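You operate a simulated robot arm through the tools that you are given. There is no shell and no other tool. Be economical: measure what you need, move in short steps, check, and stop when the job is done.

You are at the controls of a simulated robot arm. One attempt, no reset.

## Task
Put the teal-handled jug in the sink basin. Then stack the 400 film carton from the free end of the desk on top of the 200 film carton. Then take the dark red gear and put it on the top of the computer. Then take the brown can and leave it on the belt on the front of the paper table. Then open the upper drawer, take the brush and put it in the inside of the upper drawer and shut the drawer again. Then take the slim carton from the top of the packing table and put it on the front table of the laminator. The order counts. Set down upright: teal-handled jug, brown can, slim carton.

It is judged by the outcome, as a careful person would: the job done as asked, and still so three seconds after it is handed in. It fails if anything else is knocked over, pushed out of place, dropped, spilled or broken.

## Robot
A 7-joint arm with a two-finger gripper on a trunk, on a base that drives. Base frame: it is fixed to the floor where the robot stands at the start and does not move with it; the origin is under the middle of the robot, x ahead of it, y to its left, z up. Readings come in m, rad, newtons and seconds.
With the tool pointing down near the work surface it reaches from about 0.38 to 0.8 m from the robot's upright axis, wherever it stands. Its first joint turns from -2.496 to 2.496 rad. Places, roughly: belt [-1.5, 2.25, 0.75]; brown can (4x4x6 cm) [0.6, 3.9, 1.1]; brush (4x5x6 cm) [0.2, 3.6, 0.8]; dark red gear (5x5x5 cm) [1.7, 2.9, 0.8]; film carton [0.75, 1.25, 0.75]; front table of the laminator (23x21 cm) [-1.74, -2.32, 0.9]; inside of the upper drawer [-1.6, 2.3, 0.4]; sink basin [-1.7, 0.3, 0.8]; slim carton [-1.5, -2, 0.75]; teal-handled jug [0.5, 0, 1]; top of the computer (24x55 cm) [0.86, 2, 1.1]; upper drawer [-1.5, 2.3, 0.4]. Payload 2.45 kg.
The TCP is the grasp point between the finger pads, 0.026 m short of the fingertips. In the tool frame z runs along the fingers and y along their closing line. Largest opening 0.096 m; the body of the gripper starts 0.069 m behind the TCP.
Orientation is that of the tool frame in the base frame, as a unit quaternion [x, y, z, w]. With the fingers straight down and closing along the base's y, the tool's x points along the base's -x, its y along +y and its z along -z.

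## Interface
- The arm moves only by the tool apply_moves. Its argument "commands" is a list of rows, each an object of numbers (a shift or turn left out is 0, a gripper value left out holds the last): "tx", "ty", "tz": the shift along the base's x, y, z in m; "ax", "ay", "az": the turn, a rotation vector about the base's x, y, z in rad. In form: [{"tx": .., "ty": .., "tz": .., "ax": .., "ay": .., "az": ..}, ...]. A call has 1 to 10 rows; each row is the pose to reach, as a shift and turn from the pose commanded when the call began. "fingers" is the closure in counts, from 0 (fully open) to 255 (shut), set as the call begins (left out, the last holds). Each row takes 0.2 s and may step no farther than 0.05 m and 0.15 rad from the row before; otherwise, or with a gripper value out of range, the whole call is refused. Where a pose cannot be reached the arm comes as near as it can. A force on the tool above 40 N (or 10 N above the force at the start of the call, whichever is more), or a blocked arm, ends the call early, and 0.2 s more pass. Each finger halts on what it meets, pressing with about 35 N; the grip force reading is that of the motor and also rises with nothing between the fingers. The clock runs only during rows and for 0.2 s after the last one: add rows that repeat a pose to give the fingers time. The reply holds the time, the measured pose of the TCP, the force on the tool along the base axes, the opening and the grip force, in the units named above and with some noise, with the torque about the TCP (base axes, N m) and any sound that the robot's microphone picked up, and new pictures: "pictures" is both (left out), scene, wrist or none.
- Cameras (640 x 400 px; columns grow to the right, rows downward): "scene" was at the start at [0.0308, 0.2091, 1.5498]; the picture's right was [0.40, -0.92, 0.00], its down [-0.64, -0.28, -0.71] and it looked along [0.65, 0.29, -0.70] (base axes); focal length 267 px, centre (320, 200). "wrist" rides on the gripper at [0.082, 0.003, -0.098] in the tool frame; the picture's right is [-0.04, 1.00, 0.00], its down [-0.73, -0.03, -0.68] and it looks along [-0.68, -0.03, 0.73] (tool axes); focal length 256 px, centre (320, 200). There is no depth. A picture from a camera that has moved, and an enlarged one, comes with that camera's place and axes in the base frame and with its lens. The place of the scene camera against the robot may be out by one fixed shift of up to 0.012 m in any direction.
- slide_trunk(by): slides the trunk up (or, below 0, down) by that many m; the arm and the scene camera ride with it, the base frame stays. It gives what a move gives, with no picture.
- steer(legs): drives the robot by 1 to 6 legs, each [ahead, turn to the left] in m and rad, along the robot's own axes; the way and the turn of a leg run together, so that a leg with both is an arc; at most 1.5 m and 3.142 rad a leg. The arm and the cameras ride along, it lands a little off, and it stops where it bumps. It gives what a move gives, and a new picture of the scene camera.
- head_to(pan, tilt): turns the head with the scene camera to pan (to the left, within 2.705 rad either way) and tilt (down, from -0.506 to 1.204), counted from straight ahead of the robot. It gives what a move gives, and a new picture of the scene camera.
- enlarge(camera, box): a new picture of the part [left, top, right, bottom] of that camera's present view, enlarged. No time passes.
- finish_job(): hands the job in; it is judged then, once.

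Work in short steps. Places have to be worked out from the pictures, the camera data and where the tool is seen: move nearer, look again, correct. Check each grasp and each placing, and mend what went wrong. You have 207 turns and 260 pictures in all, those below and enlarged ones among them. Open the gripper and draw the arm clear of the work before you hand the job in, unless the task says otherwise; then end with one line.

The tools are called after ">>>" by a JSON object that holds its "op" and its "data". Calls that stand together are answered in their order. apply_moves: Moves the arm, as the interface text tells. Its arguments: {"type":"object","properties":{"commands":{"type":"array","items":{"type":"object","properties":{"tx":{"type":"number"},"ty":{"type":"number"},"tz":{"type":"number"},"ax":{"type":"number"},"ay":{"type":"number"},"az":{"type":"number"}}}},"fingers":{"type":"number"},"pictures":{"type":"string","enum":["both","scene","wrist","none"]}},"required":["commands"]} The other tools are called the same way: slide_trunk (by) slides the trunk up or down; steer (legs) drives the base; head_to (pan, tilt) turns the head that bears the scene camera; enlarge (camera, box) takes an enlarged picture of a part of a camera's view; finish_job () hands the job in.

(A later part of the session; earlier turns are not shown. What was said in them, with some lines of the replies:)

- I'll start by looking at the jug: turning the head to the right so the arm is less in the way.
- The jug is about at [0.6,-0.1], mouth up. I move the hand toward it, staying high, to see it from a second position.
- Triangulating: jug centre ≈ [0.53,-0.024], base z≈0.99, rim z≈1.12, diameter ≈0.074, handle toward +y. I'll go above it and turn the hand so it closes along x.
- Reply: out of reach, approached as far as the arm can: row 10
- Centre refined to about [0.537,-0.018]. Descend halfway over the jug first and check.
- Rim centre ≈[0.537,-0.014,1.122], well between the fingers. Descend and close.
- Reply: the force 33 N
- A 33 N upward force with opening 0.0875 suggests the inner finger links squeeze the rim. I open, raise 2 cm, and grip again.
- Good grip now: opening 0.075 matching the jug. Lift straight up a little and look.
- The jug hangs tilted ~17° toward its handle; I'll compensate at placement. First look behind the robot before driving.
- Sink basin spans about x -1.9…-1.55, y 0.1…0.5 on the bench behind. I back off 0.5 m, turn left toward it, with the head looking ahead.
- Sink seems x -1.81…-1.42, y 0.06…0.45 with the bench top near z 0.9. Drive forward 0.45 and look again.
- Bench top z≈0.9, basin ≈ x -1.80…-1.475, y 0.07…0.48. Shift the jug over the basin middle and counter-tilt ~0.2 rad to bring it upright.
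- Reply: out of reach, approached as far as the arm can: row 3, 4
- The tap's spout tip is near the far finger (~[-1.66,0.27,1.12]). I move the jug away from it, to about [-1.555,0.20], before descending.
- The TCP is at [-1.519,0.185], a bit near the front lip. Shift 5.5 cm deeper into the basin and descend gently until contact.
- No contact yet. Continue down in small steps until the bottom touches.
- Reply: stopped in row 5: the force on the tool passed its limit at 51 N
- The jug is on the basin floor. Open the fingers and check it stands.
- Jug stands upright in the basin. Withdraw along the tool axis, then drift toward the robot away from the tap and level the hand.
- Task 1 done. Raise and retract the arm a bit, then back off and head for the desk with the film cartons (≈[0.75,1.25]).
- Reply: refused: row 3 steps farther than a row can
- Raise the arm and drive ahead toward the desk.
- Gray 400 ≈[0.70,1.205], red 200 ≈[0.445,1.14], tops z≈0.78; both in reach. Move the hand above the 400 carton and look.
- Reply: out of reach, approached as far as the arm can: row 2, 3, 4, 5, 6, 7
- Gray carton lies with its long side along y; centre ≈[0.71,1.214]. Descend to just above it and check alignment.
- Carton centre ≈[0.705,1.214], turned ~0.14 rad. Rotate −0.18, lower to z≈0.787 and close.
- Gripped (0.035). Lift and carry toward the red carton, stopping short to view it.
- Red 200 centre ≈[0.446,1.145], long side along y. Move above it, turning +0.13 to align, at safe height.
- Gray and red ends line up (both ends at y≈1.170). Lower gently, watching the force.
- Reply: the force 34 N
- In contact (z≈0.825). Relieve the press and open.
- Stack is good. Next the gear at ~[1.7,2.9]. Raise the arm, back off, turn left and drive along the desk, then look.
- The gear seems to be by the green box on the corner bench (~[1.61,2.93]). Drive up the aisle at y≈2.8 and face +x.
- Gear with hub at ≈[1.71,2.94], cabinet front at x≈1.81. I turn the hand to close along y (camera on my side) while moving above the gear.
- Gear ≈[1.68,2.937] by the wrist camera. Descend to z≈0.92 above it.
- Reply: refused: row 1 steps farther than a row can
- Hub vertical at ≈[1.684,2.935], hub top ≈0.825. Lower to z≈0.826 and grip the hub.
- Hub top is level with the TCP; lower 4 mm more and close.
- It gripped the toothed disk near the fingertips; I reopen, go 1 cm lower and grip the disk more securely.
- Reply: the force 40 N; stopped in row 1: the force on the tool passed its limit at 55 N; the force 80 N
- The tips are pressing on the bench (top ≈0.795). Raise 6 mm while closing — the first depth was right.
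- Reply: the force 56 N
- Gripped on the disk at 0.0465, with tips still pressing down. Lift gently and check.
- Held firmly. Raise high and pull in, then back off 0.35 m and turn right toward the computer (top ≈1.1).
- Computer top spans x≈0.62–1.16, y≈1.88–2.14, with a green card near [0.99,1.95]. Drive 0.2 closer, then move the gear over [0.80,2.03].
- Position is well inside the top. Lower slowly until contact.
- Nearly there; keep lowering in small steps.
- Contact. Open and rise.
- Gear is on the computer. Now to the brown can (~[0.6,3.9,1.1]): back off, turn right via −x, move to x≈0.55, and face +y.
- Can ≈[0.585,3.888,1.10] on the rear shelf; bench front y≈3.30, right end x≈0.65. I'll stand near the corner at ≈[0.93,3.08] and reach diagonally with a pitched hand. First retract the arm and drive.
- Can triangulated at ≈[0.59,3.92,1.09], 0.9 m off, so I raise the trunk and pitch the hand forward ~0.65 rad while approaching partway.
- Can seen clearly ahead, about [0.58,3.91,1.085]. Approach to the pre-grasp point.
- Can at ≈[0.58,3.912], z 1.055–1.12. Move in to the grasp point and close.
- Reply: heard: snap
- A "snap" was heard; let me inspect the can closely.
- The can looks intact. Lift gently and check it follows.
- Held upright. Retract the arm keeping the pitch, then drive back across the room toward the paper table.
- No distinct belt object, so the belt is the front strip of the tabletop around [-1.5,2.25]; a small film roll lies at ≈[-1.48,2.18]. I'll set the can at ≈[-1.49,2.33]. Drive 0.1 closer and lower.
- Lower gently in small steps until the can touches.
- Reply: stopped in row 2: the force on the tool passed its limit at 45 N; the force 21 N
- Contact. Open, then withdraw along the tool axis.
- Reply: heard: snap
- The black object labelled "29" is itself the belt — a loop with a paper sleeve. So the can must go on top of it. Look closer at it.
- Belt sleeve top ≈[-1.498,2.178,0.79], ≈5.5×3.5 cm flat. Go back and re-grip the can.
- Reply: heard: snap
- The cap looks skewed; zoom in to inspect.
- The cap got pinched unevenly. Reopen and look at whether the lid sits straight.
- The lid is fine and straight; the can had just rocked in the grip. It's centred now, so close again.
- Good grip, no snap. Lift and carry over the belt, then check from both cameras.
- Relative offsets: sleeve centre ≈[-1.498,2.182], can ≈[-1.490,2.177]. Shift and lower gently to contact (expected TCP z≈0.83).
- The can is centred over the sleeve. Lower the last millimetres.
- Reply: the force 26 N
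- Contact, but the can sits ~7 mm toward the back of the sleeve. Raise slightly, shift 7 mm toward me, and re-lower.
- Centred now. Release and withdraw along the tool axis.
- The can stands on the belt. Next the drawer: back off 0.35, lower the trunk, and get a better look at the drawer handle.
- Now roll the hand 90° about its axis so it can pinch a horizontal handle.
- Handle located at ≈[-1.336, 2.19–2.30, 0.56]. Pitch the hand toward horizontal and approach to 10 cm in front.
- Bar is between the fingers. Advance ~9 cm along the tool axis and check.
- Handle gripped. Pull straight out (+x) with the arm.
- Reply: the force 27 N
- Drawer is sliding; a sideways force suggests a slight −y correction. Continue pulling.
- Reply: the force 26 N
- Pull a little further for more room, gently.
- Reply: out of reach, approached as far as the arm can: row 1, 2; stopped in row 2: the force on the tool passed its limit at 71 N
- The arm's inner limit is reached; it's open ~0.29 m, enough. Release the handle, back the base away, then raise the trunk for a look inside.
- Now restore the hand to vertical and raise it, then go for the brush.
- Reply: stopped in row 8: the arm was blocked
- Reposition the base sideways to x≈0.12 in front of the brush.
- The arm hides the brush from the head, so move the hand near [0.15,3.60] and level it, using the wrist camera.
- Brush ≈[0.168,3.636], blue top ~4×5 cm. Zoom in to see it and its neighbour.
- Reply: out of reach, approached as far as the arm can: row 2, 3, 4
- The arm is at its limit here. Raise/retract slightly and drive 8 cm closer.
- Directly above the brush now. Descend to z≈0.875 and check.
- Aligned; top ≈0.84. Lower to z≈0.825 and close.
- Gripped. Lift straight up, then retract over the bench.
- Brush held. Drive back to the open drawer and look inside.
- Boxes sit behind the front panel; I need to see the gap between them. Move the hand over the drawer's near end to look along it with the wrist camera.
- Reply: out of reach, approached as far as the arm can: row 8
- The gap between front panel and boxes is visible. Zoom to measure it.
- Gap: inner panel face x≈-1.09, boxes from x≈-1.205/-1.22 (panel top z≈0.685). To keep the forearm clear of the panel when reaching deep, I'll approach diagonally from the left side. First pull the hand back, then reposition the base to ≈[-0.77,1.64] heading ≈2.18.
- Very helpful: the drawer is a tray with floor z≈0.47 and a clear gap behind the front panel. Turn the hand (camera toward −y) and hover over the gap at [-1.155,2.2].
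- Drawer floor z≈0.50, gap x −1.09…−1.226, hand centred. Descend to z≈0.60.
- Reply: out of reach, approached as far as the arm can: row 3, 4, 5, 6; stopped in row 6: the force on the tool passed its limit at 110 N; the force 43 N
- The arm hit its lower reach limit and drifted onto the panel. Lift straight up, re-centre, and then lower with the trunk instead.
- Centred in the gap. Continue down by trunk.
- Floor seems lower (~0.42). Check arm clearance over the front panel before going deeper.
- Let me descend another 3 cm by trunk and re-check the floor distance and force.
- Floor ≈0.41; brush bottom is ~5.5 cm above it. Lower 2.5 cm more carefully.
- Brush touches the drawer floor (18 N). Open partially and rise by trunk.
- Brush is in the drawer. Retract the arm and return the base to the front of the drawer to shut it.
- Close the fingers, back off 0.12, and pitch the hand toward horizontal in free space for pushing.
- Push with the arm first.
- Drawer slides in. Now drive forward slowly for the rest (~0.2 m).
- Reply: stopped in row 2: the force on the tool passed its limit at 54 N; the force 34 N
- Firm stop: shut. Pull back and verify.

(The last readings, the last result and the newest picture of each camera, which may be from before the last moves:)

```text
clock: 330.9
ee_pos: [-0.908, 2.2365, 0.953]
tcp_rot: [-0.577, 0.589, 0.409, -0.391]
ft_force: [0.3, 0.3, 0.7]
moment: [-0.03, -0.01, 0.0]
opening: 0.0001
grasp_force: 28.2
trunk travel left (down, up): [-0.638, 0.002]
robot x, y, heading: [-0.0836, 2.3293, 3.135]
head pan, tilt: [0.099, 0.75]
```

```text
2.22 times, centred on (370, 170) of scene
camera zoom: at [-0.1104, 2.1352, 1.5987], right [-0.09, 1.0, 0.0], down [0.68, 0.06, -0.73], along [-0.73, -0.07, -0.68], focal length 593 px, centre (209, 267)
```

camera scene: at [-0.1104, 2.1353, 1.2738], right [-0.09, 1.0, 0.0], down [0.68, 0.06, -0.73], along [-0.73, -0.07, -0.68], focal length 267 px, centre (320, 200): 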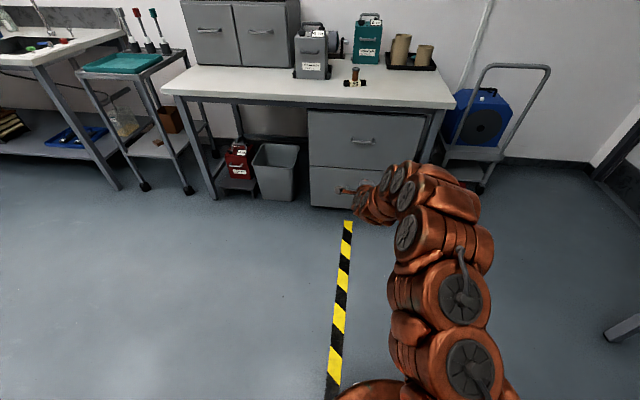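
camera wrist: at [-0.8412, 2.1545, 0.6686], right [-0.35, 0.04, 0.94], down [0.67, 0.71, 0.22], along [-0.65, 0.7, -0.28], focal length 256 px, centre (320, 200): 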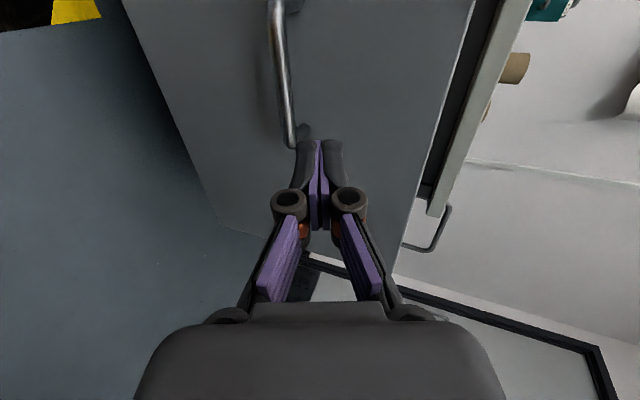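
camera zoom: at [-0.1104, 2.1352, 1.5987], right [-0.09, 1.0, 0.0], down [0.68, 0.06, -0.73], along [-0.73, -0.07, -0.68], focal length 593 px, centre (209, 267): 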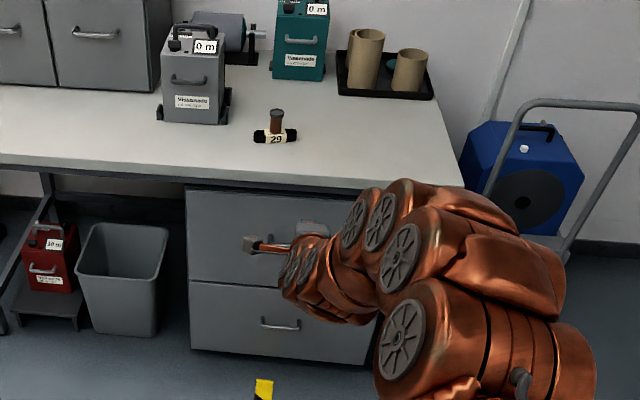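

Drawer shut, can still on the belt. Restore the hand to vertical, then drive south toward the packing table.

>>> {"op": "apply_moves", "data": {"commands": [{"tx": 0.01, "tz": 0.02, "ay": -0.15}, {"tx": 0.03, "tz": 0.04, "ay": -0.3}, {"tx": 0.06, "tz": 0.06, "ay": -0.45}, {"tx": 0.09, "tz": 0.08, "ay": -0.6}, {"tx": 0.12, "tz": 0.1, "ay": -0.75}, {"tx": 0.15, "tz": 0.11, "ay": -0.9}, {"tx": 0.18, "tz": 0.12, "ay": -1.05}, {"tx": 0.19, "tz": 0.12, "ay": -1.19}], "pictures": "none", "fingers": 0}}

>>> {"op": "steer", "data": {"legs": [[0.5, 0], [0, 1.57], [1.5, 0], [0.7, 0]]}}

>>> {"op": "head_to", "data": {"pan": -0.3, "tilt": 0.55}}

```text
clock: 332.7
ee_pos: [-0.7171, 2.237, 1.073]
tcp_rot: [0.707, -0.707, -0.014, -0.006]
ft_force: [0.2, 0.8, -0.9]
moment: [-0.05, 0.01, -0.03]
opening: 0.0959
grasp_force: 0.0
out of reach, approached as far as the arm can: row 3
trunk travel left (down, up): [-0.638, 0.002]
robot x, y, heading: [-0.0857, 2.3268, 3.129]
head pan, tilt: [0.099, 0.75]
```

```text
clock: 350.0
ee_pos: [-0.5415, -0.5101, 1.073]
tcp_rot: [1.0, -0.011, -0.015, 0.005]
ft_force: [-0.3, -0.1, -0.6]
moment: [0.04, -0.03, 0.01]
opening: 0.0959
grasp_force: 0.0
trunk travel left (down, up): [-0.638, 0.002]
robot x, y, heading: [-0.6222, 0.1237, -1.6]
head pan, tilt: [0.099, 0.75]
camera scene: at [-0.4262, 0.0848, 1.5988], right [-1.0, -0.07, 0.0], down [-0.05, 0.68, -0.73], along [0.05, -0.73, -0.68], focal length 267 px, centre (320, 200)
```

scene: 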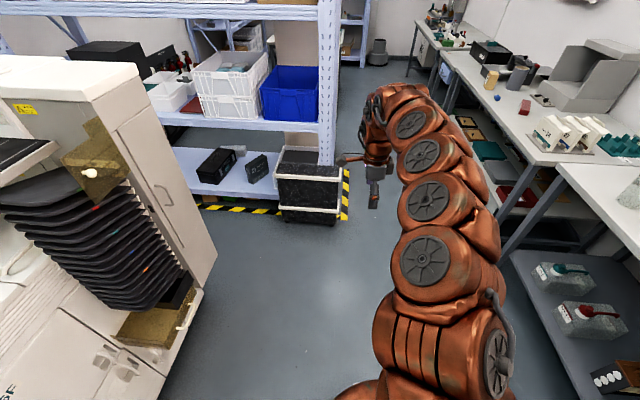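

```text
clock: 350.9
ee_pos: [-0.5428, -0.5093, 1.0728]
tcp_rot: [1.0, -0.01, -0.016, 0.005]
ft_force: [-0.5, -0.4, 0.0]
moment: [-0.02, 0.01, -0.01]
opening: 0.096
grasp_force: 0.0
trunk travel left (down, up): [-0.638, 0.002]
robot x, y, heading: [-0.6198, 0.1229, -1.603]
head pan, tilt: [-0.3, 0.55]
camera scene: at [-0.461, 0.0824, 1.6161], right [-0.95, 0.32, 0.0], down [0.17, 0.49, -0.85], along [-0.27, -0.81, -0.52], focal length 267 px, centre (320, 200)
```

scene: 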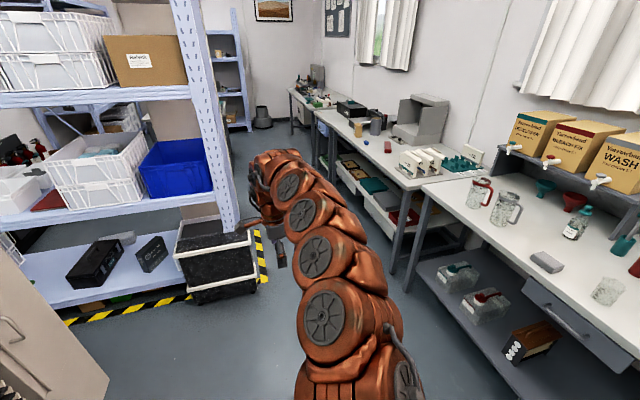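

>>> {"op": "enlarge", "data": {"camera": "scene", "box": [270, 50, 500, 220]}}

```text
2.35 times, centred on (385, 135) of scene
camera zoom: at [-0.461, 0.0824, 1.6161], right [-0.95, 0.32, 0.0], down [0.17, 0.49, -0.85], along [-0.27, -0.81, -0.52], focal length 628 px, centre (167, 353)
```

zoom: 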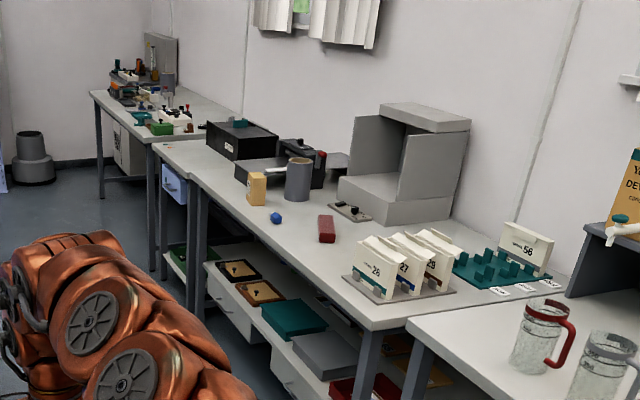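

The tan upright box is likely the slim carton (~[-1.55,-2.05]), with the black laminator beyond it. Retract the arm a bit and drive south.

>>> {"op": "apply_moves", "data": {"commands": [{"ty": 0.045}, {"ty": 0.09}, {"ty": 0.13}], "pictures": "none"}}

>>> {"op": "steer", "data": {"legs": [[0, -0.13], [1.5, 0], [0.15, 0]]}}

>>> {"op": "head_to", "data": {"pan": -1.0, "tilt": 0.7}}

```text
clock: 351.7
ee_pos: [-0.542, -0.3798, 1.0716]
tcp_rot: [1.0, -0.009, -0.015, 0.006]
ft_force: [0.5, -0.3, 0.7]
moment: [0.0, 0.04, 0.01]
opening: 0.0961
grasp_force: 0.2
trunk travel left (down, up): [-0.638, 0.002]
robot x, y, heading: [-0.6206, 0.1276, -1.6]
head pan, tilt: [-0.3, 0.55]
```

```text
clock: 360.7
ee_pos: [-0.8564, -2.0274, 1.0723]
tcp_rot: [0.997, -0.069, -0.016, 0.003]
ft_force: [-0.3, 0.0, 0.0]
moment: [-0.03, 0.04, 0.0]
opening: 0.0959
grasp_force: 0.0
trunk travel left (down, up): [-0.638, 0.002]
robot x, y, heading: [-0.8764, -1.5138, -1.717]
head pan, tilt: [-0.3, 0.55]
camera scene: at [-0.7202, -1.577, 1.6162], right [-0.9, 0.43, 0.0], down [0.23, 0.47, -0.85], along [-0.37, -0.77, -0.52], focal length 267 px, centre (320, 200)
```

scene: 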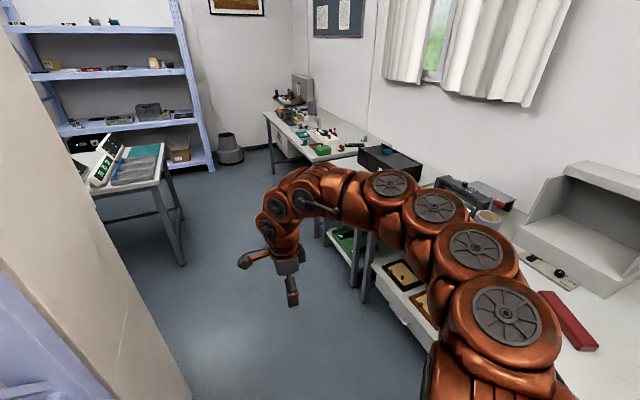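

```text
clock: 361.8
ee_pos: [-0.8563, -2.028, 1.0714]
tcp_rot: [0.997, -0.069, -0.016, 0.004]
ft_force: [0.0, -0.4, 0.1]
moment: [0.0, 0.01, -0.01]
opening: 0.0958
grasp_force: 0.2
trunk travel left (down, up): [-0.638, 0.002]
robot x, y, heading: [-0.8764, -1.5185, -1.72]
head pan, tilt: [-1.0, 0.7]
camera scene: at [-0.7588, -1.5312, 1.603], right [-0.41, 0.91, 0.0], down [0.59, 0.26, -0.77], along [-0.7, -0.31, -0.64], focal length 267 px, centre (320, 200)
```

scene: 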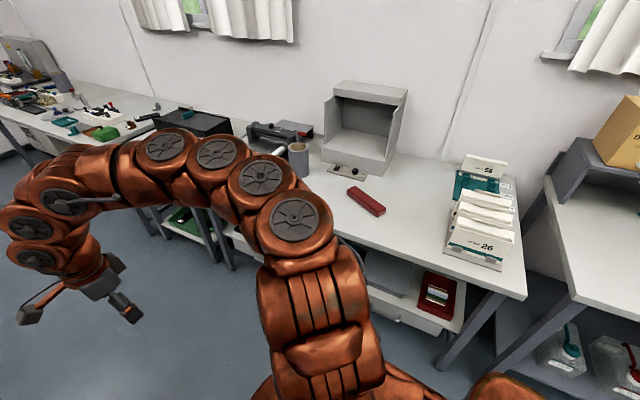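

>>> {"op": "steer", "data": {"legs": [[0.3, 0], [0, -1.42]]}}

>>> {"op": "head_to", "data": {"pan": 0.2, "tilt": 0.75}}

>>> {"op": "apply_moves", "data": {"commands": [{}], "pictures": "wrist"}}

```text
clock: 367.3
ee_pos: [-1.422, -1.9125, 1.0725]
tcp_rot: [0.714, -0.7, -0.015, -0.007]
ft_force: [-0.1, 0.2, -0.3]
moment: [-0.01, 0.0, -0.01]
opening: 0.0961
grasp_force: 0.1
trunk travel left (down, up): [-0.638, 0.002]
robot x, y, heading: [-0.9177, -1.8144, -3.134]
head pan, tilt: [-1.0, 0.7]
camera scene: at [-0.9072, -1.9269, 1.603], right [0.83, 0.55, 0.0], down [0.35, -0.54, -0.77], along [-0.42, 0.64, -0.64], focal length 267 px, centre (320, 200)
```

scene: 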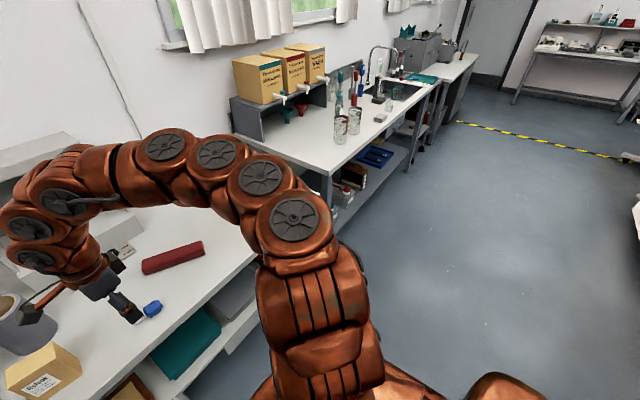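

```text
clock: 368.7
ee_pos: [-1.4225, -1.9127, 1.0722]
tcp_rot: [0.715, -0.699, -0.015, -0.007]
ft_force: [-0.5, -0.4, 0.2]
moment: [0.0, -0.02, 0.01]
opening: 0.0961
grasp_force: 0.0
trunk travel left (down, up): [-0.638, 0.002]
robot x, y, heading: [-0.9201, -1.8133, -3.127]
head pan, tilt: [0.201, 0.75]
camera scene: at [-0.9415, -2.0154, 1.5988], right [-0.21, 0.98, 0.0], down [0.67, 0.14, -0.73], along [-0.71, -0.15, -0.68], focal length 267 px, centre (320, 200)
```

scene: 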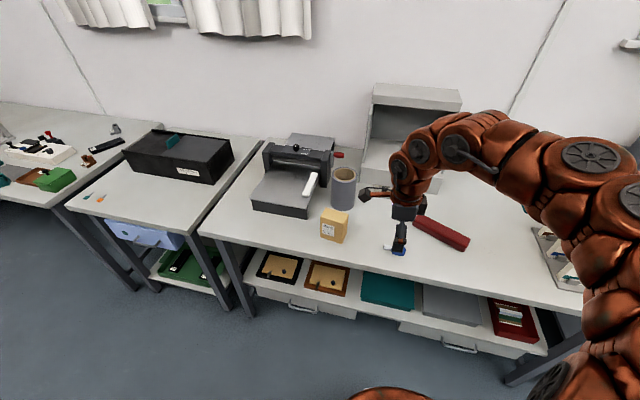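

```text
clock: 369.1
ee_pos: [-1.4226, -1.9126, 1.0716]
tcp_rot: [0.714, -0.7, -0.015, -0.007]
ft_force: [0.4, 1.8, 0.1]
moment: [0.01, -0.02, 0.0]
opening: 0.0959
grasp_force: 0.1
trunk travel left (down, up): [-0.638, 0.002]
robot x, y, heading: [-0.9218, -1.8128, -3.131]
head pan, tilt: [0.201, 0.75]
camera wrist: at [-1.4228, -1.997, 1.1678], right [-1.0, 0.02, 0.01], down [0.02, 0.71, 0.7], along [0.0, 0.7, -0.71], focal length 256 px, centre (320, 200)
```

wrist: 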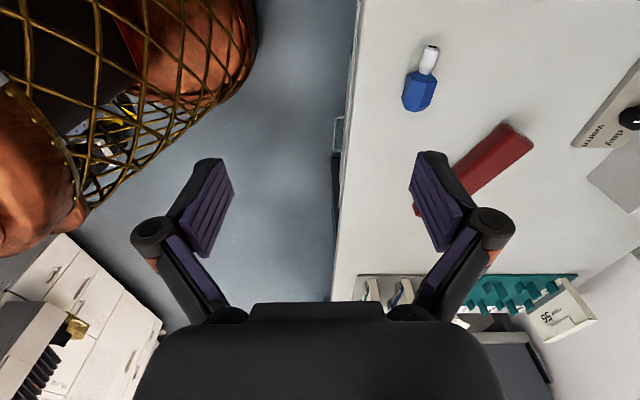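

>>> {"op": "enlarge", "data": {"camera": "scene", "box": [230, 120, 430, 270]}}

```text
2.67 times, centred on (330, 195) of scene
camera zoom: at [-0.9415, -2.0154, 1.5988], right [-0.21, 0.98, 0.0], down [0.67, 0.14, -0.73], along [-0.71, -0.15, -0.68], focal length 711 px, centre (293, 213)
```

zoom: 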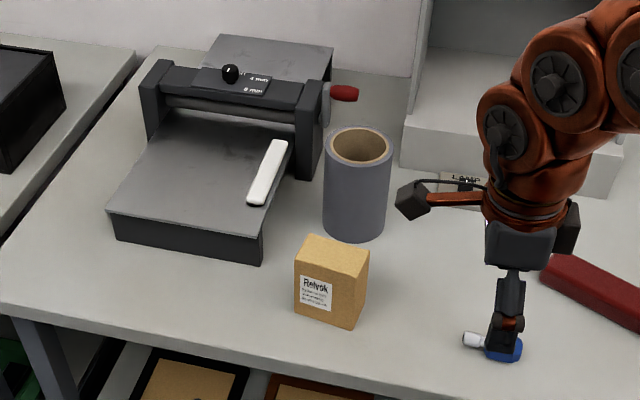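

Found: tan carton ≈[-1.62,-2.1] and the laminator's front table left of it (a white bar lies on its right part). Reposition the base to ≈[-1.0,-2.2].

>>> {"op": "steer", "data": {"legs": [[0, 1.37], [0.4, 0], [0, -1.37]]}}

>>> {"op": "head_to", "data": {"pan": 0.1, "tilt": 0.85}}

>>> {"op": "apply_moves", "data": {"commands": [{}], "pictures": "wrist"}}

```text
clock: 378.3
ee_pos: [-1.4957, -2.3067, 1.0727]
tcp_rot: [0.717, -0.697, -0.014, -0.007]
ft_force: [-0.2, -0.3, 0.2]
moment: [0.01, 0.0, -0.02]
opening: 0.0961
grasp_force: 0.1
trunk travel left (down, up): [-0.638, 0.002]
robot x, y, heading: [-0.992, -2.2061, -3.122]
head pan, tilt: [0.201, 0.75]
camera scene: at [-1.0151, -2.4072, 1.5988], right [-0.22, 0.98, 0.0], down [0.67, 0.15, -0.73], along [-0.71, -0.16, -0.68], focal length 267 px, centre (320, 200)
```

scene: 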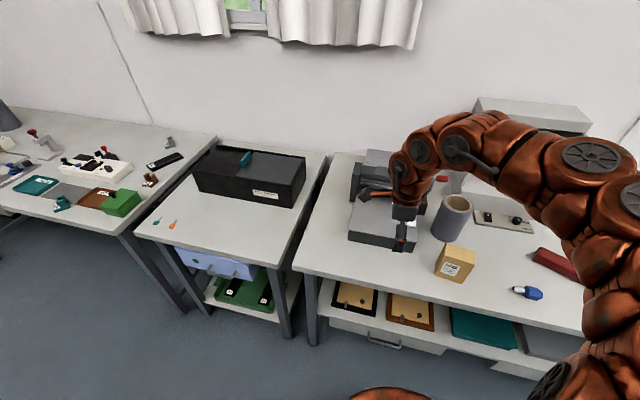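

```text
clock: 379.0
ee_pos: [-1.4968, -2.3088, 1.0722]
tcp_rot: [0.718, -0.696, -0.015, -0.006]
ft_force: [0.0, 0.9, 0.4]
moment: [-0.02, 0.03, 0.0]
opening: 0.0961
grasp_force: 0.0
trunk travel left (down, up): [-0.638, 0.002]
robot x, y, heading: [-0.9927, -2.2034, -3.121]
head pan, tilt: [0.099, 0.85]
camera scene: at [-1.0119, -2.3985, 1.5908], right [-0.12, 0.99, 0.0], down [0.75, 0.09, -0.66], along [-0.66, -0.08, -0.75], focal length 267 px, centre (320, 200)
```

scene: 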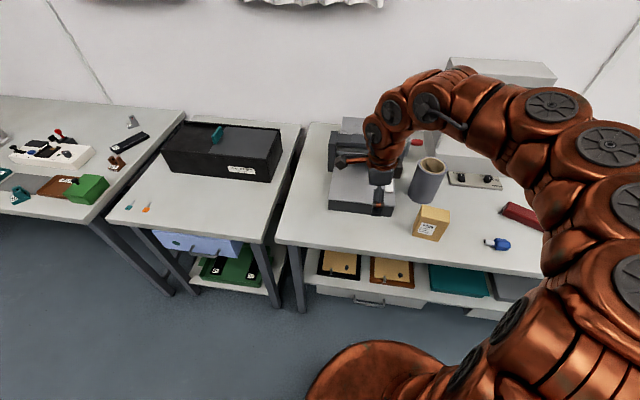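

```text
clock: 379.4
ee_pos: [-1.4959, -2.3082, 1.0736]
tcp_rot: [0.717, -0.697, -0.015, -0.007]
ft_force: [-0.1, 1.0, -0.6]
moment: [0.0, 0.03, 0.01]
opening: 0.0959
grasp_force: 0.1
trunk travel left (down, up): [-0.638, 0.002]
robot x, y, heading: [-0.9934, -2.2037, -3.124]
head pan, tilt: [0.099, 0.85]
camera wrist: at [-1.4966, -2.3923, 1.1679], right [-1.0, 0.01, 0.01], down [0.02, 0.71, 0.7], along [0.0, 0.7, -0.71], focal length 256 px, centre (320, 200)
```

wrist: 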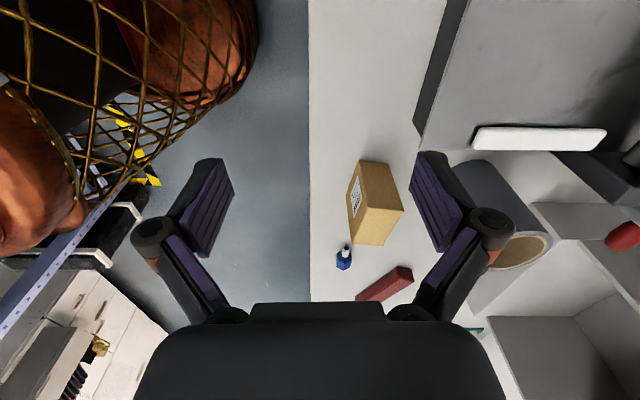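

>>> {"op": "enlarge", "data": {"camera": "wrist", "box": [310, 100, 530, 280]}}

>>> {"op": "enlarge", "data": {"camera": "scene", "box": [310, 110, 480, 260]}}

```text
2.22 times, centred on (420, 190) of wrist
camera zoom: at [-1.4966, -2.3923, 1.1679], right [-1.0, 0.01, 0.01], down [0.02, 0.71, 0.7], along [0.0, 0.7, -0.71], focal length 569 px, centre (98, 222)
```

zoom: 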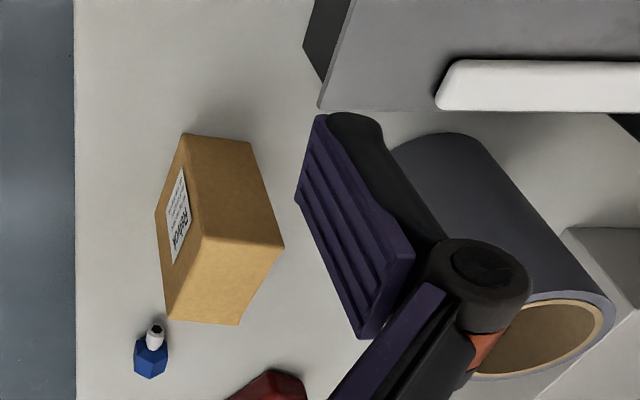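

```text
2.67 times, centred on (395, 185) of scene
camera zoom: at [-1.0119, -2.3984, 1.5907], right [-0.12, 0.99, 0.0], down [0.75, 0.09, -0.66], along [-0.66, -0.08, -0.75], focal length 711 px, centre (120, 240)
```

zoom: 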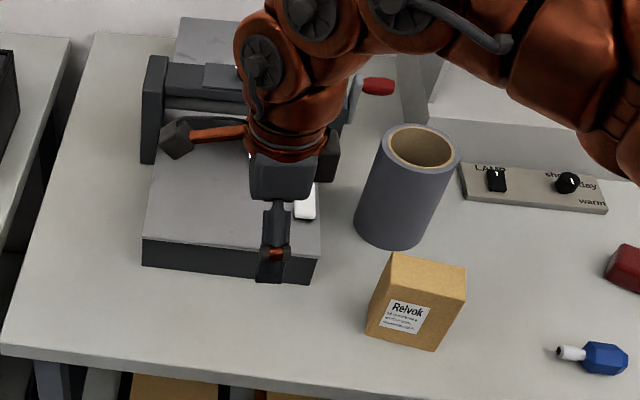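

Two estimates differ in depth; move the hand toward the carton to get parallax.

>>> {"op": "apply_moves", "data": {"commands": [{"tx": -0.02, "ty": 0.04}, {"tx": -0.04, "ty": 0.08}, {"tx": -0.06, "ty": 0.12}, {"tx": -0.08, "ty": 0.15}], "pictures": "wrist"}}

>>> {"op": "enlarge", "data": {"camera": "wrist", "box": [250, 40, 430, 200]}}

```text
clock: 380.4
ee_pos: [-1.5772, -2.1573, 1.0718]
tcp_rot: [0.718, -0.696, -0.016, -0.007]
ft_force: [-0.2, 0.4, 0.3]
moment: [0.01, 0.01, 0.04]
opening: 0.0961
grasp_force: 0.1
trunk travel left (down, up): [-0.638, 0.002]
robot x, y, heading: [-0.9938, -2.2049, -3.118]
head pan, tilt: [0.099, 0.85]
camera wrist: at [-1.5771, -2.2418, 1.1674], right [-1.0, 0.01, 0.01], down [0.02, 0.71, 0.7], along [0.0, 0.7, -0.71], focal length 256 px, centre (320, 200)
```

wrist: 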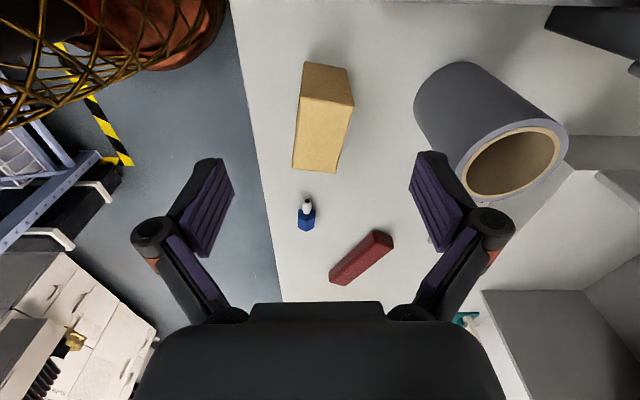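

```text
2.50 times, centred on (340, 120) of wrist
camera zoom: at [-1.5771, -2.2418, 1.1674], right [-1.0, 0.01, 0.01], down [0.02, 0.71, 0.7], along [0.0, 0.7, -0.71], focal length 640 px, centre (270, 400)
```

zoom: 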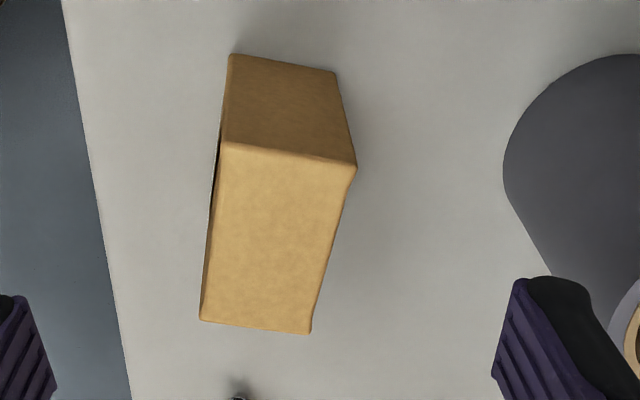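

Solved: carton top z≈0.929, centre ≈[-1.579,-2.096], 5.2×8.3×10 cm, bench z≈0.83. Turn −0.22 to close on the short side and lower to just above.

>>> {"op": "apply_moves", "data": {"commands": [{"ty": 0.03, "az": -0.11}, {"tx": -0.002, "ty": 0.061, "az": -0.22}, {"tx": -0.002, "ty": 0.061, "tz": -0.045, "az": -0.22}, {"tx": -0.002, "ty": 0.061, "tz": -0.09, "az": -0.22}], "pictures": "wrist"}}

```text
clock: 381.4
ee_pos: [-1.5784, -2.0983, 0.9838]
tcp_rot: [-0.637, 0.771, 0.014, 0.009]
ft_force: [-0.2, -0.4, 0.3]
moment: [0.02, 0.02, 0.02]
opening: 0.0959
grasp_force: 0.0
trunk travel left (down, up): [-0.638, 0.002]
robot x, y, heading: [-0.99, -2.205, -3.122]
head pan, tilt: [0.099, 0.85]
camera wrist: at [-1.5967, -2.1794, 1.0787], right [-0.97, 0.23, 0.01], down [0.17, 0.69, 0.7], along [0.15, 0.68, -0.71], focal length 256 px, centre (320, 200)
```

wrist: 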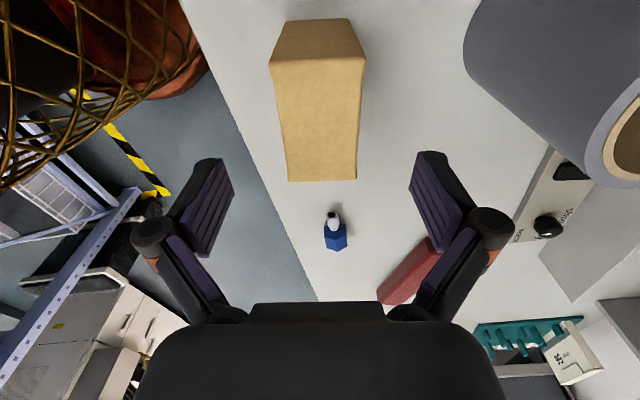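

Aligned. Lower to z≈0.905 and close.

>>> {"op": "apply_moves", "data": {"commands": [{"tz": -0.04}, {"tz": -0.079}], "pictures": "none"}}

>>> {"op": "apply_moves", "data": {"commands": [{}, {}, {}, {}, {}], "fingers": 255, "pictures": "wrist"}}

```text
clock: 382.0
ee_pos: [-1.5783, -2.0978, 0.9052]
tcp_rot: [-0.636, 0.771, 0.014, 0.008]
ft_force: [0.8, -0.2, 1.0]
moment: [-0.01, -0.01, -0.03]
opening: 0.0961
grasp_force: 0.0
trunk travel left (down, up): [-0.638, 0.002]
robot x, y, heading: [-0.9898, -2.2055, -3.124]
head pan, tilt: [0.099, 0.85]
```

```text
clock: 383.2
ee_pos: [-1.5784, -2.0979, 0.9026]
tcp_rot: [-0.636, 0.771, 0.015, 0.008]
ft_force: [-1.6, -0.6, 1.4]
moment: [-0.02, 0.17, -0.04]
opening: 0.0545
grasp_force: 34.8
trunk travel left (down, up): [-0.638, 0.002]
robot x, y, heading: [-0.9932, -2.2033, -3.122]
head pan, tilt: [0.099, 0.85]
camera wrist: at [-1.597, -2.1798, 0.9995], right [-0.97, 0.23, 0.01], down [0.17, 0.69, 0.7], along [0.15, 0.68, -0.71], focal length 256 px, centre (320, 200)
```

wrist: 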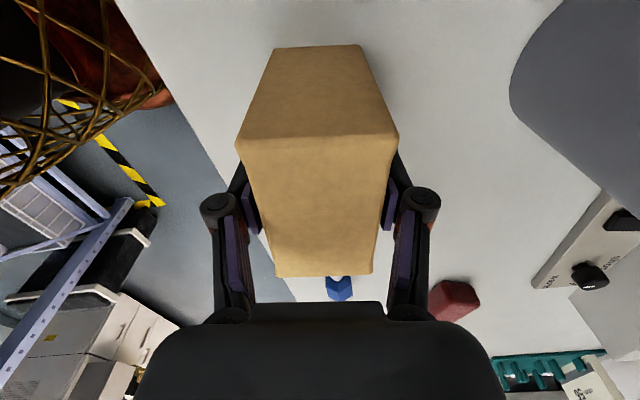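

Gripped (0.0545). Lift, and drive 6 cm closer for reach.

>>> {"op": "apply_moves", "data": {"commands": [{"tz": 0.03}, {"tz": 0.07}, {"tz": 0.11}, {"tx": 0.03, "ty": -0.03, "tz": 0.14}, {"tx": 0.06, "ty": -0.06, "tz": 0.15}], "pictures": "wrist"}}

>>> {"op": "steer", "data": {"legs": [[0.07, 0]]}}

```text
refused: row 4 steps farther than a row can; nothing moved
```

```text
clock: 384.2
ee_pos: [-1.6485, -2.098, 0.9034]
tcp_rot: [-0.636, 0.771, 0.014, 0.009]
ft_force: [1.5, 0.0, 3.1]
moment: [0.02, 0.02, 0.01]
opening: 0.0543
grasp_force: 35.1
trunk travel left (down, up): [-0.638, 0.002]
robot x, y, heading: [-1.0638, -2.2082, -3.122]
head pan, tilt: [0.099, 0.85]
camera scene: at [-1.0817, -2.3998, 1.5907], right [-0.12, 0.99, 0.0], down [0.75, 0.09, -0.66], along [-0.66, -0.08, -0.75], focal length 267 px, centre (320, 200)
```

scene: 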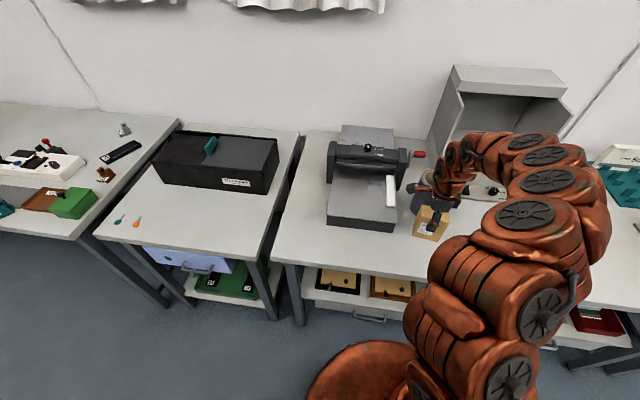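

The lift was refused, so the carton slid 7 cm along the bench in the grip. Check that the cup wasn't touched.

>>> {"op": "enlarge", "data": {"camera": "scene", "box": [320, 110, 500, 260]}}

>>> {"op": "apply_moves", "data": {"commands": [{"tz": 0.03}, {"tz": 0.07}, {"tz": 0.11}, {"tz": 0.15}], "pictures": "both"}}

```text
2.67 times, centred on (410, 185) of scene
camera zoom: at [-1.0817, -2.3998, 1.5907], right [-0.12, 0.99, 0.0], down [0.75, 0.09, -0.66], along [-0.66, -0.08, -0.75], focal length 711 px, centre (80, 240)
```

zoom: 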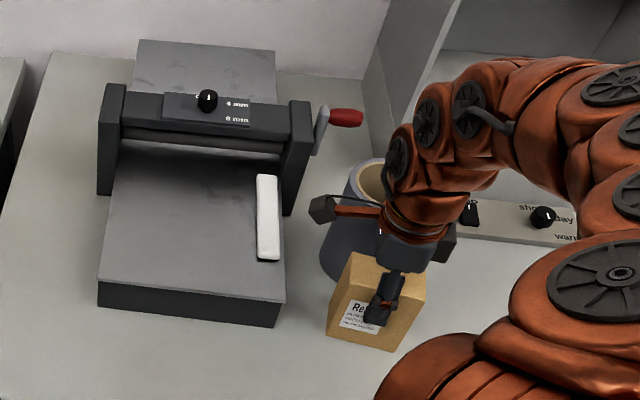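

```text
clock: 385.2
ee_pos: [-1.648, -2.0995, 1.0538]
tcp_rot: [-0.635, 0.772, 0.014, 0.009]
ft_force: [0.2, 0.4, -2.2]
moment: [0.0, 0.01, -0.02]
opening: 0.0543
grasp_force: 34.4
trunk travel left (down, up): [-0.638, 0.002]
robot x, y, heading: [-1.0616, -2.2036, -3.121]
head pan, tilt: [0.099, 0.85]
camera scene: at [-1.0823, -2.3995, 1.5908], right [-0.12, 0.99, 0.0], down [0.75, 0.09, -0.66], along [-0.66, -0.08, -0.75], focal length 267 px, centre (320, 200)
camera wrist: at [-1.6671, -2.1813, 1.149], right [-0.97, 0.23, 0.01], down [0.17, 0.69, 0.7], along [0.15, 0.68, -0.71], focal length 256 px, centre (320, 200)
```

scene: 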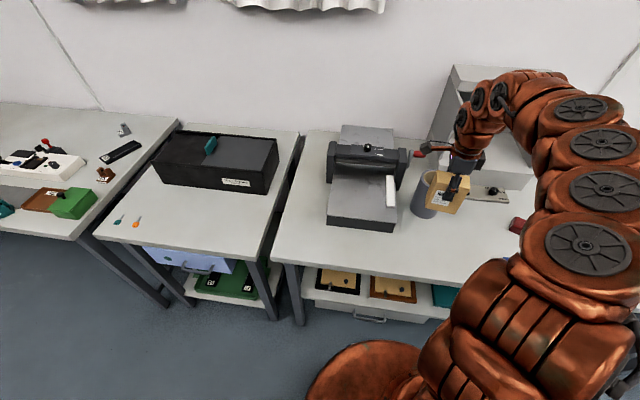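
wrist: 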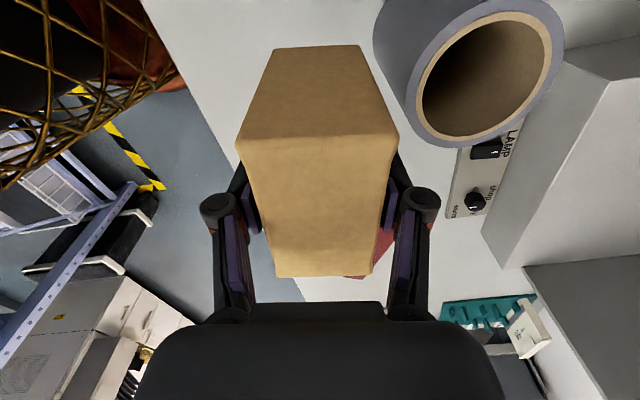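

Roll wasn't disturbed (edge still at x≈-1.71). Carry the carton over the laminator's front table, straightening it.

>>> {"op": "apply_moves", "data": {"commands": [{"ty": -0.045, "az": 0.05}, {"ty": -0.09, "az": 0.1}, {"ty": -0.135, "az": 0.15}, {"ty": -0.18, "az": 0.19}, {"tx": -0.01, "ty": -0.22, "az": 0.19}, {"tx": -0.035, "ty": -0.25, "az": 0.19}, {"tx": -0.062, "ty": -0.258, "az": 0.19}]}}

>>> {"op": "enlarge", "data": {"camera": "scene", "box": [310, 100, 450, 240]}}

```text
clock: 386.8
ee_pos: [-1.71, -2.3589, 1.0524]
tcp_rot: [-0.707, 0.707, 0.016, 0.008]
ft_force: [0.0, -0.8, -0.8]
moment: [0.01, -0.01, 0.05]
opening: 0.0544
grasp_force: 34.3
trunk travel left (down, up): [-0.638, 0.002]
robot x, y, heading: [-1.0648, -2.2088, -3.123]
head pan, tilt: [0.099, 0.85]
camera scene: at [-1.082, -2.4004, 1.5905], right [-0.12, 0.99, 0.0], down [0.75, 0.09, -0.66], along [-0.66, -0.08, -0.75], focal length 267 px, centre (320, 200)
camera wrist: at [-1.7128, -2.4426, 1.1486], right [-1.0, 0.04, 0.01], down [0.04, 0.71, 0.7], along [0.02, 0.7, -0.71], focal length 256 px, centre (320, 200)
```

scene: 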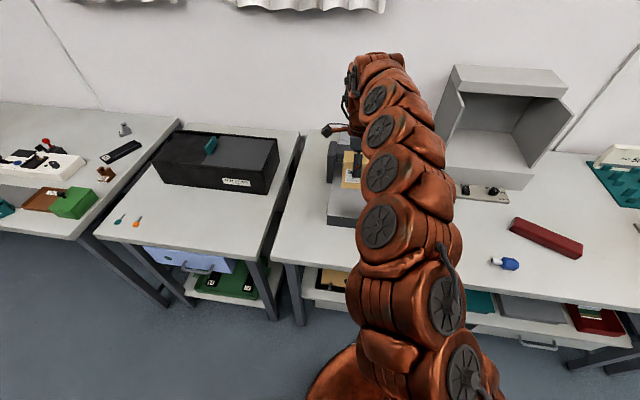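
wrist: 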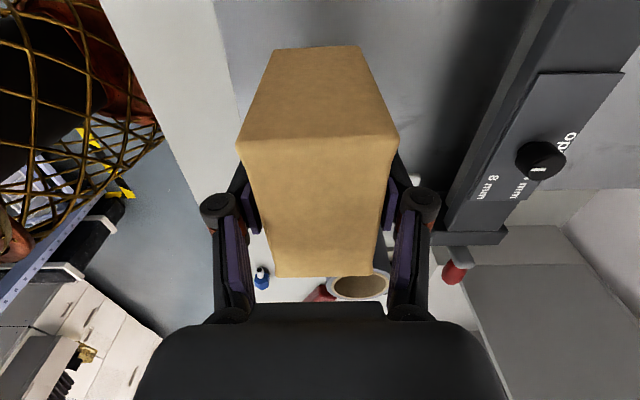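

```text
2.86 times, centred on (380, 170) of scene
camera zoom: at [-1.082, -2.4004, 1.5905], right [-0.12, 0.99, 0.0], down [0.75, 0.09, -0.66], along [-0.66, -0.08, -0.75], focal length 762 px, centre (149, 286)
```

zoom: 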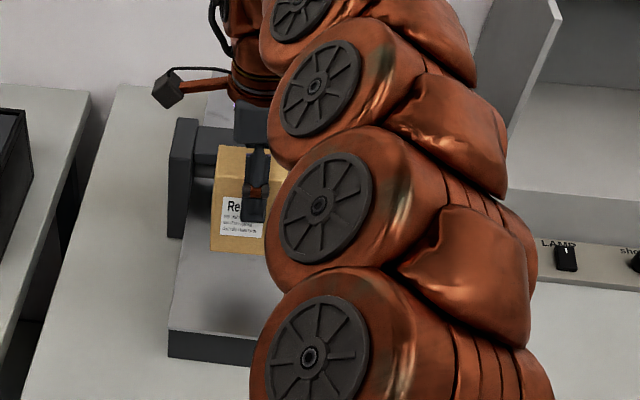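

Well centred (table x −1.63…−1.83). Lower gently to contact (expected TCP z≈0.97).

>>> {"op": "apply_moves", "data": {"commands": [{"tx": -0.008, "tz": -0.03}, {"tx": -0.012, "tz": -0.055}, {"tx": -0.012, "tz": -0.062}], "pictures": "none"}}

>>> {"op": "apply_moves", "data": {"commands": [{"tz": -0.005}, {"tz": -0.01}], "pictures": "wrist"}}

```text
clock: 387.6
ee_pos: [-1.7216, -2.3578, 0.9923]
tcp_rot: [-0.706, 0.708, 0.013, 0.007]
ft_force: [-0.2, -0.3, -2.0]
moment: [-0.01, -0.01, 0.0]
opening: 0.0544
grasp_force: 35.0
trunk travel left (down, up): [-0.638, 0.002]
robot x, y, heading: [-1.0618, -2.2034, -3.123]
head pan, tilt: [0.099, 0.85]
```

```text
clock: 388.2
ee_pos: [-1.7234, -2.358, 0.9807]
tcp_rot: [-0.707, 0.707, 0.014, 0.007]
ft_force: [-0.2, -0.2, -2.5]
moment: [-0.03, 0.02, -0.01]
opening: 0.0544
grasp_force: 35.4
trunk travel left (down, up): [-0.638, 0.002]
robot x, y, heading: [-1.0635, -2.2049, -3.119]
head pan, tilt: [0.099, 0.85]
camera wrist: at [-1.7252, -2.4416, 1.0774], right [-1.0, 0.04, 0.01], down [0.04, 0.71, 0.7], along [0.02, 0.7, -0.71], focal length 256 px, centre (320, 200)
```

wrist: 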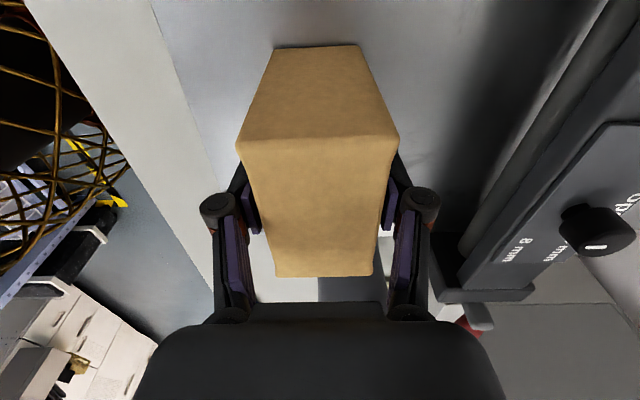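

>>> {"op": "apply_moves", "data": {"commands": [{"tz": -0.005}, {"tz": -0.009}], "pictures": "none"}}

>>> {"op": "apply_moves", "data": {"commands": [{"tz": -0.004}, {"tz": -0.007}], "pictures": "none"}}

>>> {"op": "apply_moves", "data": {"commands": [{"tz": -0.004}, {"tz": -0.007}], "pictures": "wrist"}}

```text
clock: 388.8
ee_pos: [-1.7227, -2.3566, 0.9763]
tcp_rot: [-0.706, 0.708, 0.016, 0.005]
ft_force: [0.3, 0.1, 30.1]
moment: [-0.02, -0.01, -0.31]
opening: 0.0551
grasp_force: 35.1
trunk travel left (down, up): [-0.638, 0.002]
robot x, y, heading: [-1.0626, -2.2048, -3.123]
head pan, tilt: [0.099, 0.85]
```

```text
clock: 389.4
ee_pos: [-1.7208, -2.3568, 0.9671]
tcp_rot: [-0.706, 0.708, 0.016, 0.007]
ft_force: [-0.4, 0.0, 29.8]
moment: [-0.01, 0.02, -0.04]
opening: 0.0549
grasp_force: 35.0
trunk travel left (down, up): [-0.638, 0.002]
robot x, y, heading: [-1.0628, -2.2043, -3.123]
head pan, tilt: [0.099, 0.85]
```

```text
clock: 389.9
ee_pos: [-1.723, -2.3577, 0.9628]
tcp_rot: [-0.707, 0.707, 0.016, 0.003]
ft_force: [4.3, 1.8, 19.6]
moment: [0.46, -0.81, -0.01]
opening: 0.0549
grasp_force: 34.7
trunk travel left (down, up): [-0.638, 0.002]
robot x, y, heading: [-1.0636, -2.2062, -3.125]
head pan, tilt: [0.099, 0.85]
stopped in row 2: the force on the tool passed its limit at 43 N (the readings are from after the stop); the commanded pose is now the measured one
camera wrist: at [-1.7249, -2.4414, 1.0587], right [-1.0, 0.04, 0.02], down [0.04, 0.71, 0.7], along [0.02, 0.7, -0.71], focal length 256 px, centre (320, 200)
```

wrist: 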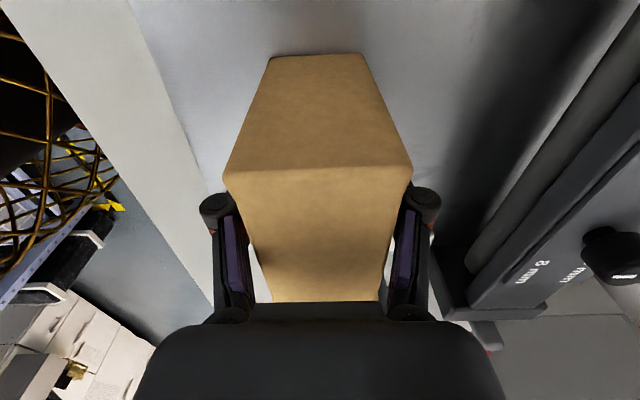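

Carton sits on the front table (fingers slid down a bit on it). Open moderately and rise.

>>> {"op": "apply_moves", "data": {"commands": [{"tz": 0.002}, {"tz": 0.002}, {"tz": 0.002}, {"tz": 0.002}], "fingers": 35, "pictures": "wrist"}}

>>> {"op": "apply_moves", "data": {"commands": [{"tz": 0.03}, {"tz": 0.07}, {"tz": 0.1}, {"tx": 0.03, "tz": 0.12}, {"tx": 0.07, "tz": 0.13}, {"tx": 0.11, "ty": 0.0, "tz": 0.13}, {"tx": 0.15, "tz": 0.13}, {"tx": 0.19, "tz": 0.13}], "pictures": "both"}}

>>> {"op": "enlarge", "data": {"camera": "scene", "box": [310, 100, 470, 240]}}

```text
clock: 390.9
ee_pos: [-1.7224, -2.3586, 0.9634]
tcp_rot: [-0.706, 0.708, 0.015, 0.006]
ft_force: [-1.0, -0.1, -0.3]
moment: [0.02, -0.01, -0.01]
opening: 0.0828
grasp_force: 0.0
trunk travel left (down, up): [-0.638, 0.002]
robot x, y, heading: [-1.0623, -2.2042, -3.121]
head pan, tilt: [0.099, 0.85]
camera wrist: at [-1.7254, -2.4416, 1.059], right [-1.0, 0.04, 0.01], down [0.04, 0.71, 0.7], along [0.02, 0.7, -0.71], focal length 256 px, centre (320, 200)
```

wrist: 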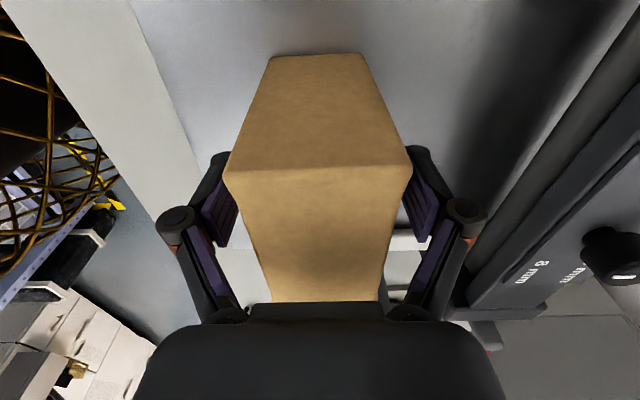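

```text
clock: 392.7
ee_pos: [-1.5319, -2.3571, 1.0941]
tcp_rot: [0.707, -0.707, -0.016, -0.006]
ft_force: [-0.4, -0.2, -0.9]
moment: [0.01, -0.02, 0.02]
opening: 0.0826
grasp_force: 0.1
trunk travel left (down, up): [-0.638, 0.002]
robot x, y, heading: [-1.0659, -2.2043, -3.12]
head pan, tilt: [0.099, 0.85]
camera scene: at [-1.0821, -2.4, 1.5907], right [-0.12, 0.99, 0.0], down [0.75, 0.09, -0.66], along [-0.66, -0.08, -0.75], focal length 267 px, centre (320, 200)
camera wrist: at [-1.5342, -2.4414, 1.1902], right [-1.0, 0.04, 0.02], down [0.04, 0.71, 0.7], along [0.02, 0.7, -0.71], focal length 256 px, centre (320, 200)
```

scene: 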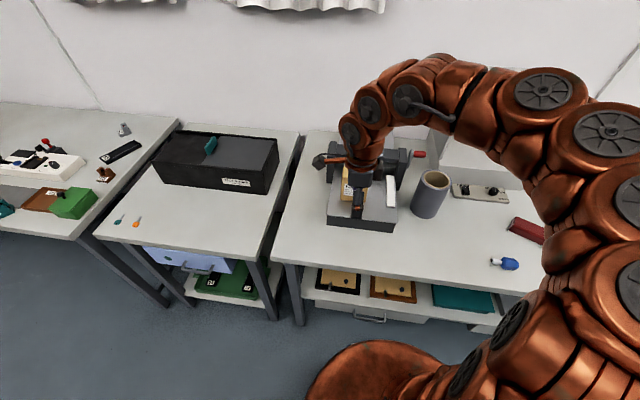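
wrist: 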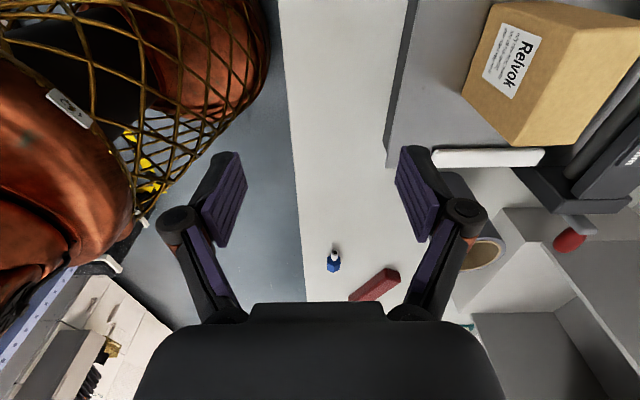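

```text
2.86 times, centred on (390, 170) of scene
camera zoom: at [-1.0821, -2.4, 1.5907], right [-0.12, 0.99, 0.0], down [0.75, 0.09, -0.66], along [-0.66, -0.08, -0.75], focal length 762 px, centre (120, 286)
```

zoom: 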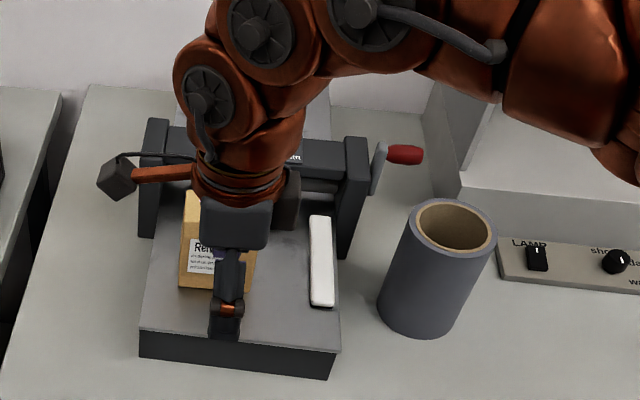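

The carton stands on the front table. Back the robot away and take a last look.

>>> {"op": "steer", "data": {"legs": [[-0.25, 0]]}}

>>> {"op": "enlarge", "data": {"camera": "scene", "box": [280, 60, 460, 220]}}

```text
clock: 394.6
ee_pos: [-1.2818, -2.3512, 1.0942]
tcp_rot: [-0.705, 0.709, 0.016, 0.006]
ft_force: [-0.9, 0.1, 0.4]
moment: [0.02, 0.0, 0.02]
opening: 0.0828
grasp_force: 0.0
trunk travel left (down, up): [-0.638, 0.002]
robot x, y, heading: [-0.8132, -2.2003, -3.13]
head pan, tilt: [0.099, 0.85]
camera scene: at [-0.8323, -2.3952, 1.5907], right [-0.12, 0.99, 0.0], down [0.75, 0.09, -0.66], along [-0.66, -0.08, -0.75], focal length 267 px, centre (320, 200)
```

scene: 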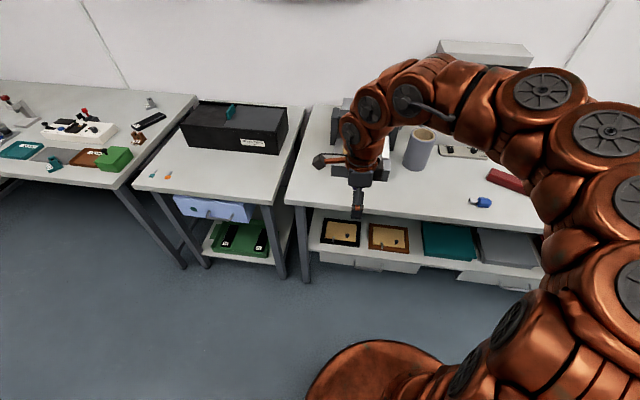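

```text
2.50 times, centred on (370, 140) of scene
camera zoom: at [-0.8323, -2.3952, 1.5907], right [-0.12, 0.99, 0.0], down [0.75, 0.09, -0.66], along [-0.66, -0.08, -0.75], focal length 667 px, centre (195, 350)
```

zoom: 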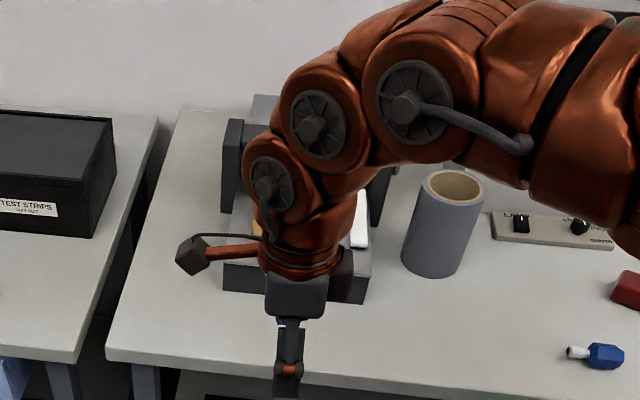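

All six jobs are done, the gripper is open, and the arm is clear of the work. I'm handing in now.

>>> {"op": "finish_job", "data": {}}

```text
The job is handed in.
```

All six steps were carried out in the order asked, and I handed the job in; I saw each placing finished and the drawer shut before moving on, and no judgement came back.
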